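You operate a simulated robot arm through the tools that you are given. There is no shell and no other tool. Be economical: measure what you need, move in short steps, check, and stop when the job is done.

The job below is to be done with a simulated robot arm. You get a single attempt, and the scene is never put back.

JOB
Put one of the knobbed canisters from the small table on the grease tin there.
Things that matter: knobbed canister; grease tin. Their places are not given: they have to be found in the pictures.

Only the result counts: the job must be done as asked and must still hold three seconds after the hand-in. Knocking over, shifting, dropping, spilling or breaking anything else fails it.

ROBOT AND FRAMES
A 7-joint arm with a two-finger parallel gripper, fixed in place. Base frame: the origin is at the foot of the arm, x ahead of it, y to its left, z up; the work surface is at about z = 860. Readings come in mm, rad, newtons and seconds.
With the tool pointing down near the work surface it reaches from about 240 to 680 mm from the base axis. Its first joint turns from -1.152 to 1.152 rad. Payload 2.4 kg.
The TCP is the grasp point between the finger pads, 30 mm short of the fingertips. In the tool frame z runs along the fingers and y along their closing line. The gripper opens to 94 mm. The fingers are 28 mm wide and 10 mm thick; the gripper's body (50 by 96 mm) begins 55 mm behind the TCP.
Orientation is told as [roll, pitch, yaw] about the base's x, y, z axes, in that order, counted from this pose: with the fingers straight down and closing along the base's y, the tool's x points along the base's -x, its y along +y and its z along -z.

CONTROLS
- The arm moves only by the tool step_arm. Its argument "moves" is a list of rows, each an object (a shift or turn left out is 0, a gripper value left out holds the last) with "offset": the shift along the base's x, y, z in mm, a list of three; "rot": the turn, a rotation vector about the base's x, y, z in rad, a list of three; "gripper": the opening, from 0 (shut) to 1 (fully open). In form: [{"offset": [x, y, z], "rot": [rx, ry, rz], "gripper": gripper}, ...]. A call has 1 to 20 rows; each row shifts and turns the commanded pose from where the row before left it. Rows are played at 5 a second. More than 50 mm and 0.15 rad between two rows, or a gripper value outside its range, and nothing of the call is played. A pose out of reach is approached as far as the arm can. The call stops where the force on the tool passes 40 N (or 10 N more than at its start, if that is more) or the arm is blocked; 0.2 s more then pass. The fingers move at their own pace (about 153 mm/s each) and stop on an object; they squeeze with about 22 N. The grip force told is the motor's: it shows also when the fingers shut on nothing. Time passes only in rows, and 0.2 s behind the last, so rows that do not move let the fingers close. It gives the time, the measured TCP pose, the force on the tool (base axes), the opening and the grip force at its end, in the units of the frame above (readings bear some noise), and new pictures: "pictures" is both (left out), scene, wrist or none.
- Cameras (640 x 400 px; columns grow to the right, rows downward): "scene" is fixed at [58.1, 509.3, 1455.4]; the picture's right is [-0.47, -0.88, 0.00], its down [-0.52, 0.28, -0.80] and it looks along [0.71, -0.38, -0.59] (base axes); focal length 309 px, centre (320, 200). "wrist" rides on the gripper at [-37, 0, -58] in the tool frame; the picture's right is [0.00, -1.00, 0.00], its down [0.97, 0.00, -0.24] and it looks along [0.24, 0.00, 0.97] (tool axes); focal length 218 px, centre (320, 200).
- pixel_to_xyz(camera, pixels): for up to 12 pixels [column, row] of the newest picture of that camera ("zoom" is the newest enlarged one), the place [x, y, z] in the base frame of the surface seen there, good to about 2 mm, but the place of the scene camera against the robot may be out by one fixed shift of up to 25 mm in any direction. It takes no simulated time.
- zoom(camera, box): a new picture of the part [left, top, right, bottom] of that camera's present view, enlarged. It takes no simulated time.
- sign_off(): hands the job in; it is judged then, once.

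Go step by step. Measure first, check grasps and placings, and put right what went wrong. The budget is 60 turns and 120 pictures, counting those below and the enlarged ones. Unless the task says otherwise, let go and move clear before handing in, and close with one line.

The tools are called after "Request:" as name(argument=value, ...) on one line, values as JSON. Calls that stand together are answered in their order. step_arm: Moves the arm, as the interface text tells. Its arguments: {"type":"object","properties":{"moves":{"type":"array"},"pictures":{"type":"string","enum":["both","scene","wrist","none"]}},"required":["moves"]} The other tools are called the same way: pixel_to_xyz (camera, pixels) gives the place of the surface under pixels of a picture; zoom (camera, box) takes an enlarged picture of a part of a camera's view; sign_off () hands the job in.

At the start:

```text
t: 0.0
eef_pos: [334.2, 121.0, 1230.9]
tool_rot: [-0.001, -0.001, 0.002]
wrist_force: [0.6, 0.0, 0.3]
width: 93.8
grip_force: 0.2
```

scene: 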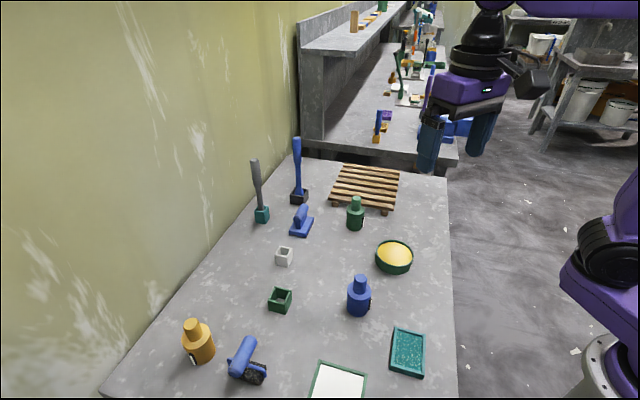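
wrist: 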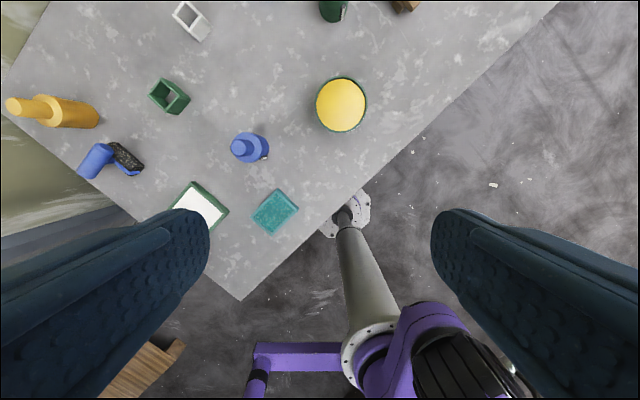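

The scene shows three knobbed canisters: green (355,213), blue (359,296) and orange (198,341). The round yellow-topped tin at (394,257) is probably the grease tin. I'll zoom in and measure.

Request:
zoom(camera="scene", box=[320, 180, 440, 330])

Request:
pixel_to_xyz(camera="scene", pixels=[[394, 250], [377, 250], [411, 252], [395, 242], [393, 263], [360, 278], [360, 300], [356, 200], [355, 218], [395, 290], [330, 290], [359, 325]])

Request:
pixel_to_xyz(camera="wrist", pixels=[[341, 104], [341, 80], [341, 129], [318, 104], [365, 104], [240, 148], [258, 148], [250, 180], [333, 5]])

```text
2.67 times, centred on (380, 255) of scene
```

zoom: 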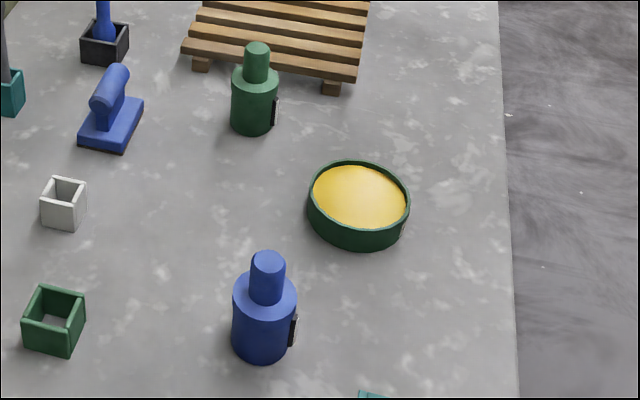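

```text
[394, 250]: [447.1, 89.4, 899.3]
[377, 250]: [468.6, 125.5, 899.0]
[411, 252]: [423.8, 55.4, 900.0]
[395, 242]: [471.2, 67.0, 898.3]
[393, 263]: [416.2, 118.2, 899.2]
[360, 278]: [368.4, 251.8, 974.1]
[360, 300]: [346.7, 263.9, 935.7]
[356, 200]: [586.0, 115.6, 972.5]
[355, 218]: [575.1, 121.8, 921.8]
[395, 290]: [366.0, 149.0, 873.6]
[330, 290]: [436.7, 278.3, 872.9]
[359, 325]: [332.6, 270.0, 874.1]
```

```text
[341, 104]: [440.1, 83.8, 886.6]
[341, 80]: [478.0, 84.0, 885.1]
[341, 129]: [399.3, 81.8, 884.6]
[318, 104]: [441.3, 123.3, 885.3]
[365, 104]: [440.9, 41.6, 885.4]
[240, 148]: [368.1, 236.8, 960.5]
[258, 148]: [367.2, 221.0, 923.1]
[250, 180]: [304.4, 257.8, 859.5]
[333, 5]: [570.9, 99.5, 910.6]
```

The tin is centred near (440,83), with its top at about z 886, and the blue canister is near (355,245), standing about 100 mm tall. A dark plate sits on its -y side. I'll move above the blue canister and look with the wrist camera.

Request:
step_arm(moves=[{"offset": [3, 40, -25], "gripper": 1}, {"offset": [3, 40, -25]}, {"offset": [3, 40, -25]}, {"offset": [3, 0, -25]}, {"offset": [0, 0, -20]}, {}])

```text
t: 1.4
eef_pos: [346.9, 240.1, 1111.5]
tool_rot: [0.0, 0.001, 0.0]
wrist_force: [-0.3, 0.3, -0.2]
width: 94.0
grip_force: 0.1
```

scene: 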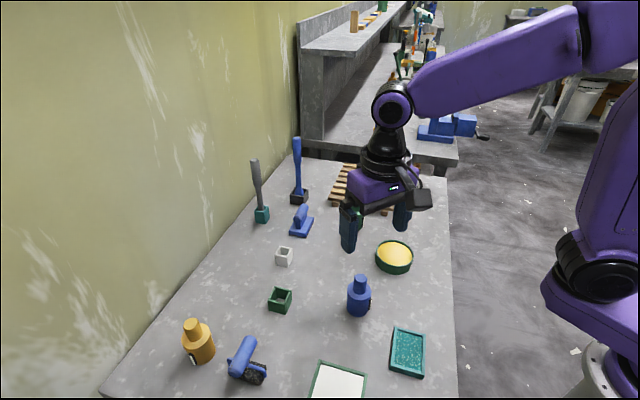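
wrist: 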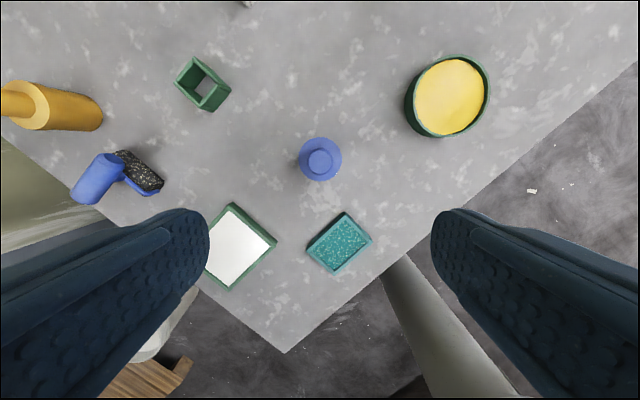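

The blue canister is now seen from directly above, with its knob at (320,160). I'll measure its edges and zoom in for the side plate.

Request:
zoom(camera="wrist", box=[270, 120, 370, 200])

Request:
pixel_to_xyz(camera="wrist", pixels=[[320, 160], [320, 152], [320, 168], [312, 160], [328, 160], [320, 143], [320, 178], [303, 160], [338, 160], [447, 95], [320, 200]])

Request:
pixel_to_xyz(camera="scene", pixels=[[360, 277], [360, 281], [394, 250]])

```text
5.00 times, centred on (320, 160) of wrist
```

zoom: 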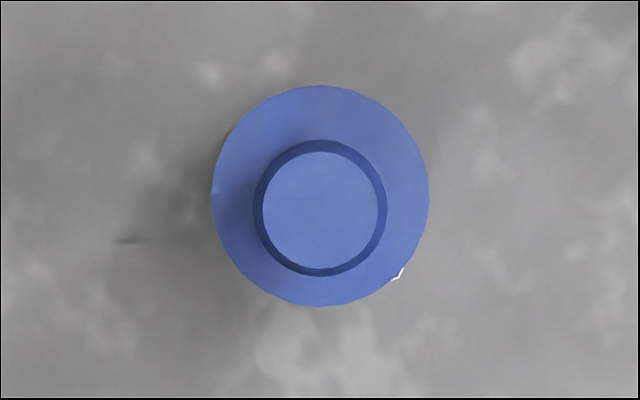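

```text
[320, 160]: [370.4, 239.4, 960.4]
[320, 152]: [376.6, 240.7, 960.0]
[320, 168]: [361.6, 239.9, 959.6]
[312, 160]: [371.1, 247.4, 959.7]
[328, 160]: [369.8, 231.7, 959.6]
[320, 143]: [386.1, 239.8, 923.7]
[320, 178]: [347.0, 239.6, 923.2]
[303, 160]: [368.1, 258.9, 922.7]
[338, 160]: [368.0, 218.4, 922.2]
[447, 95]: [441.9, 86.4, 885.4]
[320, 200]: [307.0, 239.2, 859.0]
```

```text
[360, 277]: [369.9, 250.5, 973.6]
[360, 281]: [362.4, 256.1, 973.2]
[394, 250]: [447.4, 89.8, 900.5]
```

The body centre is at about (368,240), 49 mm across with its shoulder at z 923 and knob top at z 960. The side plate faces (-x,-y), so I'll yaw +45° to keep the fingers off it. First I'll measure the tin.

Request:
zoom(camera="wrist", box=[390, 40, 510, 150])

Request:
step_arm(moves=[{"offset": [4, 0, -10], "rot": [0, 0, 0.131], "gripper": 1}, {"offset": [4, 0, -10], "rot": [0, 0, 0.131]}, {"offset": [4, 0, -10], "rot": [0, 0, 0.131]}, {"offset": [4, 0, -10], "rot": [0, 0, 0.131]}, {"offset": [4, 0, -10], "rot": [0, 0, 0.131]}, {"offset": [1, 0, -10], "rot": [0, 0, 0.131]}, {}, {}])

```text
3.64 times, centred on (450, 95) of wrist
```

zoom: 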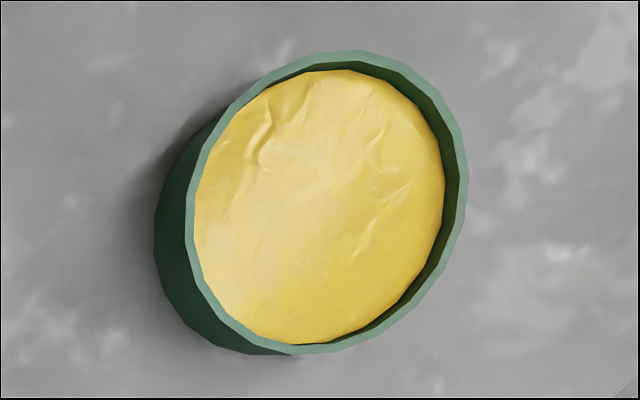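

```text
t: 3.2
eef_pos: [366.0, 239.2, 1051.8]
tool_rot: [0.0, 0.0, 0.789]
wrist_force: [-0.5, -1.1, -0.2]
width: 94.1
grip_force: 0.1
```

scene: 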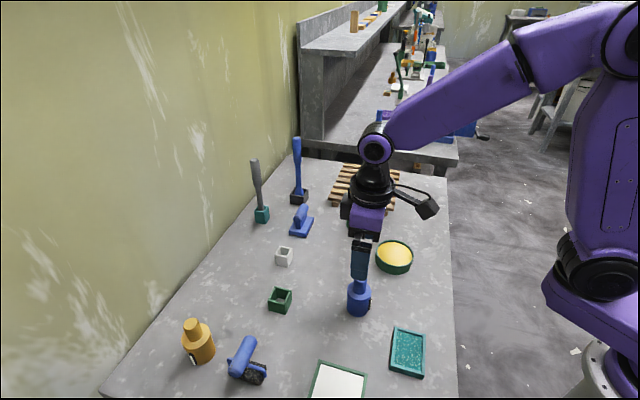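
wrist: 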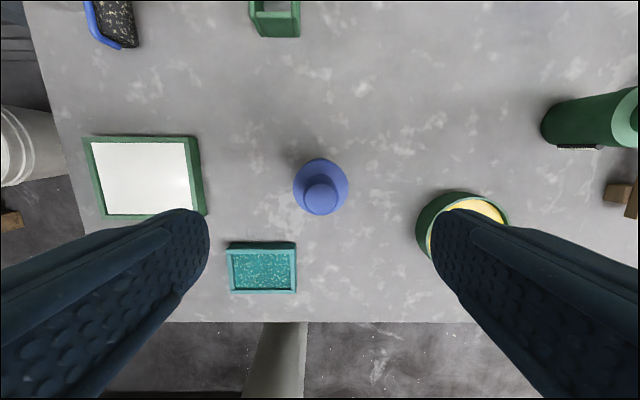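

The canister is centred at column 320 between the fingers and nothing is near their path. I'll descend 138 mm to a TCP height of about 914 and close.

Request:
step_arm(moves=[{"offset": [2, 0.5, -30]}, {"offset": [0, 0, -30]}, {"offset": [0, 0, -30]}, {"offset": [0, 0, -25]}, {"offset": [0, 0, -15]}, {"offset": [0, 0, -8]}, {}, {}])

```text
t: 5.0
eef_pos: [368.4, 241.2, 914.2]
tool_rot: [0.002, 0.0, 0.787]
wrist_force: [0.4, 0.6, 0.4]
width: 94.1
grip_force: 0.0
```

scene: 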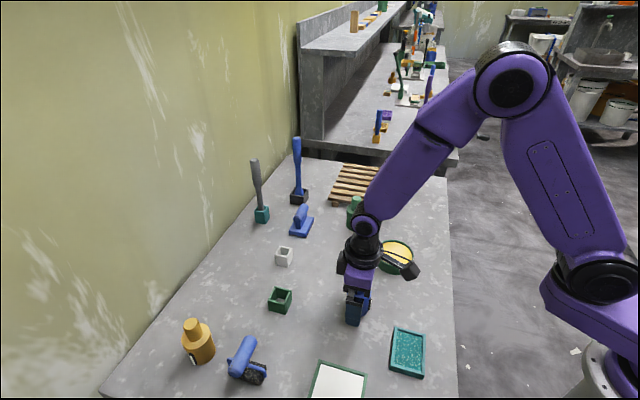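
wrist: 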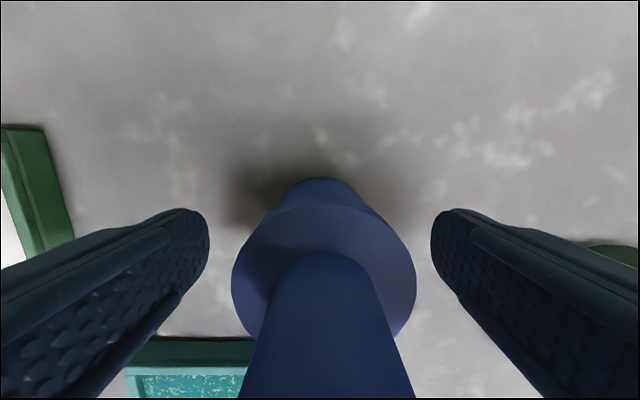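

The canister sits between the fingers and the force is near zero. I'll close and then lift straight up.

Request:
step_arm(moves=[{"gripper": 0}, {}, {}, {}, {"offset": [0, 0, 10]}, {"offset": [0, 0, 25]}, {"offset": [0, 0, 35]}, {}])

```text
t: 6.8
eef_pos: [368.0, 242.6, 983.1]
tool_rot: [-0.001, 0.001, 0.788]
wrist_force: [0.2, 0.3, -1.6]
width: 47.2
grip_force: 21.8
```

scene: 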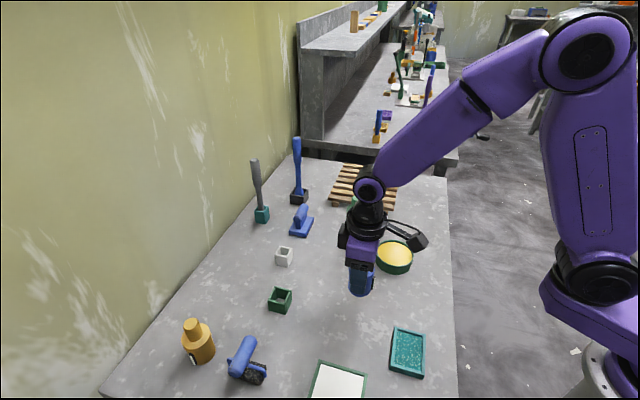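
wrist: 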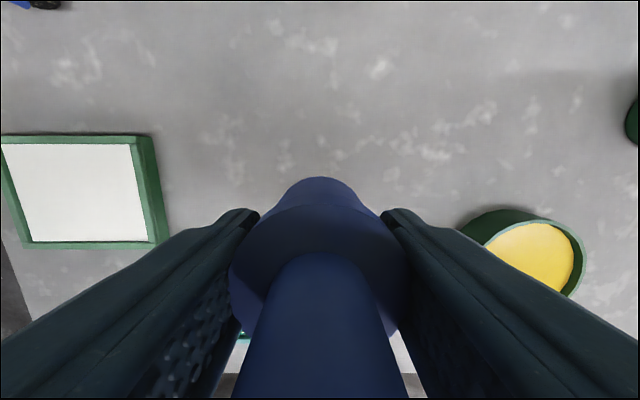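

The grip holds: width is 47.2 and about 1.6 N hangs on the tool. I'll move to a spot where the wrist camera sees the whole tin ahead of the canister.

Request:
step_arm(moves=[{"offset": [0, -15, 25]}, {"offset": [2, -35, 10]}, {"offset": [3, -40, 0]}, {"offset": [3, -40, 0]}, {"offset": [3, -40, 0]}, {"offset": [3, -30, 0]}, {"offset": [0, -12, 0]}, {}, {}])

```text
t: 8.8
eef_pos: [383.0, 31.1, 1019.2]
tool_rot: [0.001, 0.001, 0.787]
wrist_force: [-0.3, -0.6, -2.2]
width: 47.3
grip_force: 22.2
```

scene: 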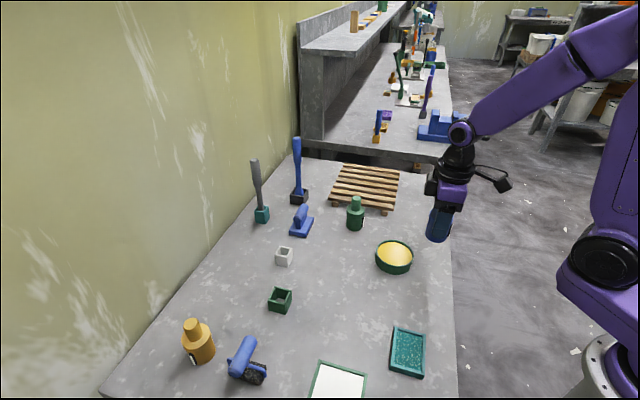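
wrist: 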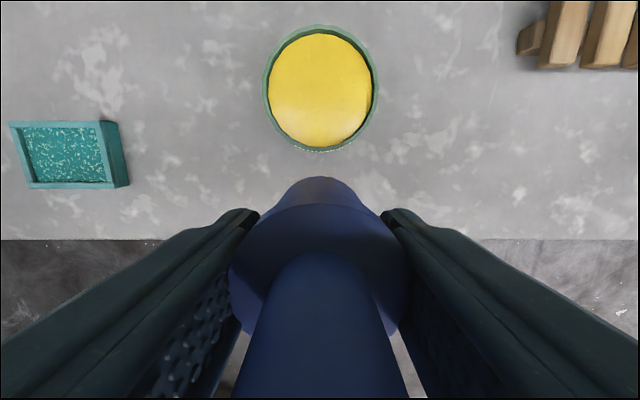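

The whole tin is now visible, with grease spanning about columns 268–372 and rows 34–147. I'll zoom and measure.

Request:
zoom(camera="wrist", box=[240, 10, 400, 110])

Request:
pixel_to_xyz(camera="wrist", pixels=[[320, 90], [271, 90], [368, 90], [320, 38], [320, 144], [285, 50], [355, 50], [285, 130], [355, 130], [320, 26], [265, 90], [320, 150]])

```text
4.00 times, centred on (320, 60) of wrist
```

zoom: 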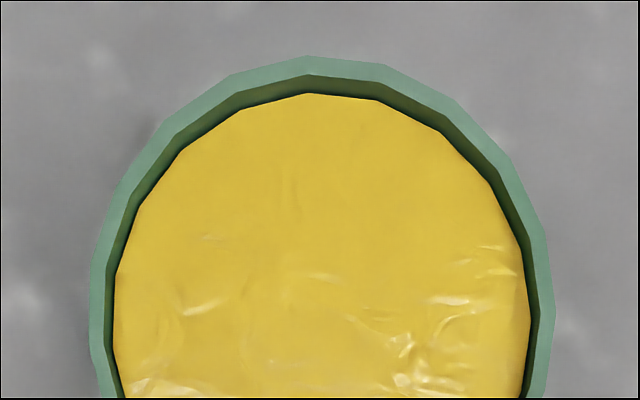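

```text
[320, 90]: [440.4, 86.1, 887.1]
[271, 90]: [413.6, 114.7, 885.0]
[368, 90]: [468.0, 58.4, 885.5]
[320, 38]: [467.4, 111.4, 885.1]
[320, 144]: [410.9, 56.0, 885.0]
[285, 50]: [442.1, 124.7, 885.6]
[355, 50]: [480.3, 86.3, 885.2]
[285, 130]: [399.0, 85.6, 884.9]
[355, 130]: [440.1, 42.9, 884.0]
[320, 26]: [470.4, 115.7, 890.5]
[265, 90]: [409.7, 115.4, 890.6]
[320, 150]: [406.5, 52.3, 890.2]
```

The tin centre is (440,84.5), with an inner radius of about 41, grease at z 885.5 and rim at z 890.5. The canister bottom is about 54.5 mm below the TCP, so contact should come at about z 940. I'll move over the tin and come down to about 946.

Request:
step_arm(moves=[{"offset": [20, 18, 0]}, {"offset": [20, 18, 0]}, {"offset": [17, 18, 0]}, {}, {"offset": [0, 0, -25]}, {"offset": [0, 0, -25]}, {"offset": [0, 0, -15]}, {"offset": [0, 0, -8]}, {}, {}])

```text
t: 11.0
eef_pos: [440.4, 83.8, 945.0]
tool_rot: [0.0, -0.001, 0.785]
wrist_force: [0.2, -0.4, -1.5]
width: 47.3
grip_force: 22.1
```

scene: 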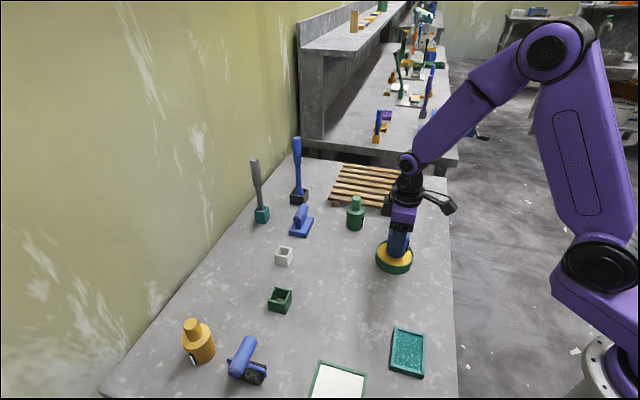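
wrist: 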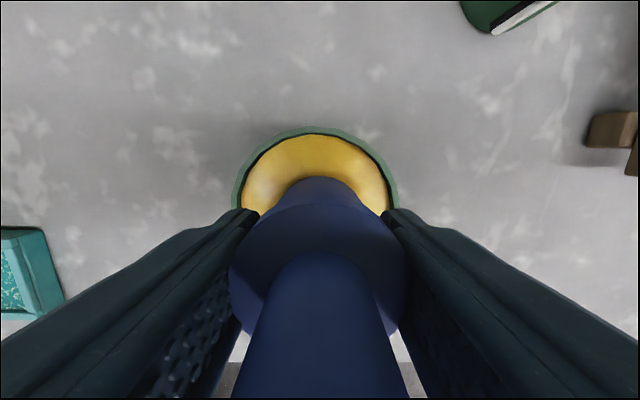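

The canister is centred over the grease and still hanging free at -1.5 N. I'll lower it in small steps.

Request:
step_arm(moves=[{"offset": [0, 0, -2]}, {"offset": [0, 0, -1.5]}, {"offset": [0, 0, -1]}, {}], pictures="none")

```text
t: 12.0
eef_pos: [439.7, 82.8, 941.3]
tool_rot: [-0.001, -0.001, 0.784]
wrist_force: [-0.9, -1.1, 4.8]
width: 47.0
grip_force: 22.4
```

The force rose to +4.8 N at z 941, so the canister is resting on the grease. I'll open, wait, and lift straight up.

Request:
step_arm(moves=[{"gripper": 0.75}, {}, {}, {}])

```text
t: 13.0
eef_pos: [439.6, 83.4, 940.8]
tool_rot: [0.0, 0.001, 0.786]
wrist_force: [-0.3, 0.9, 0.3]
width: 70.6
grip_force: 0.1
```

scene: 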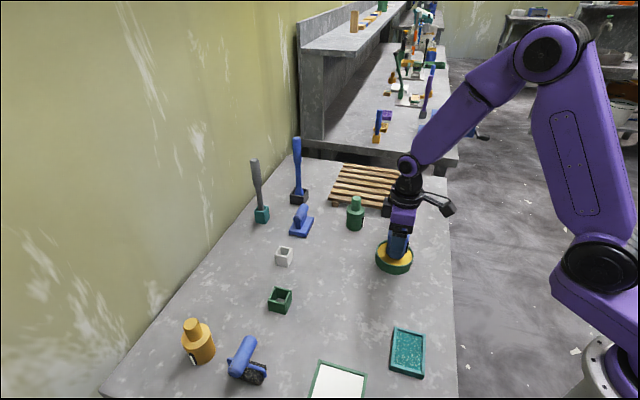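
wrist: 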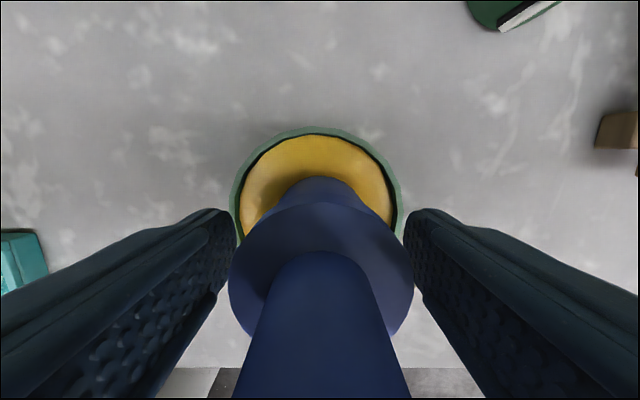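

The fingers are clear on both sides and the canister stands upright on the tin. I'll raise the arm straight up and then back away.

Request:
step_arm(moves=[{"offset": [0, 0, 15]}, {"offset": [0, 0, 30]}, {"offset": [0, 0, 40]}, {"offset": [0, 0, 40]}, {"offset": [-30, -30, 20]}, {"offset": [-30, -30, 0]}, {}, {}])

```text
t: 14.8
eef_pos: [379.4, 23.3, 1085.3]
tool_rot: [-0.001, 0.0, 0.788]
wrist_force: [-0.4, -0.4, 0.5]
width: 70.3
grip_force: 0.1
```

scene: 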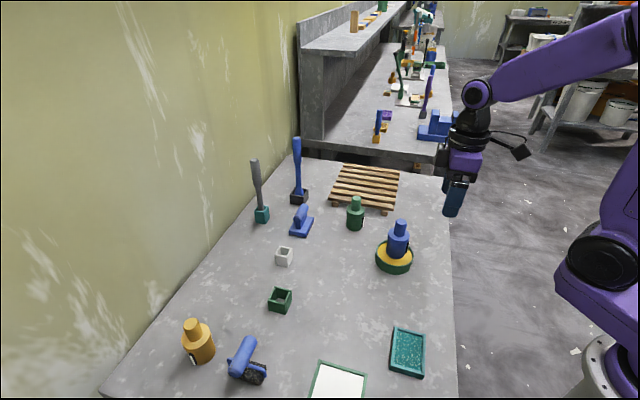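
wrist: 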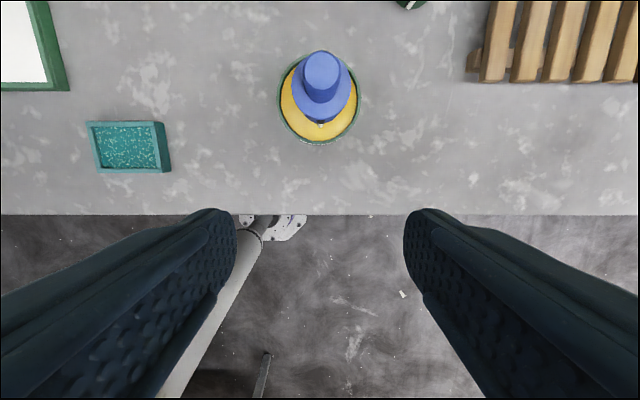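

The blue canister stands upright inside the tin's rim at scene (399,240), the arm is clear, and nothing else has moved. I'm handing in.

Request:
sign_off()

```text
The job is handed in.
```

The blue knobbed canister is standing upright, centred on the grease tin. The gripper has let go and moved clear, nothing else on the table was disturbed, and the job is handed in.
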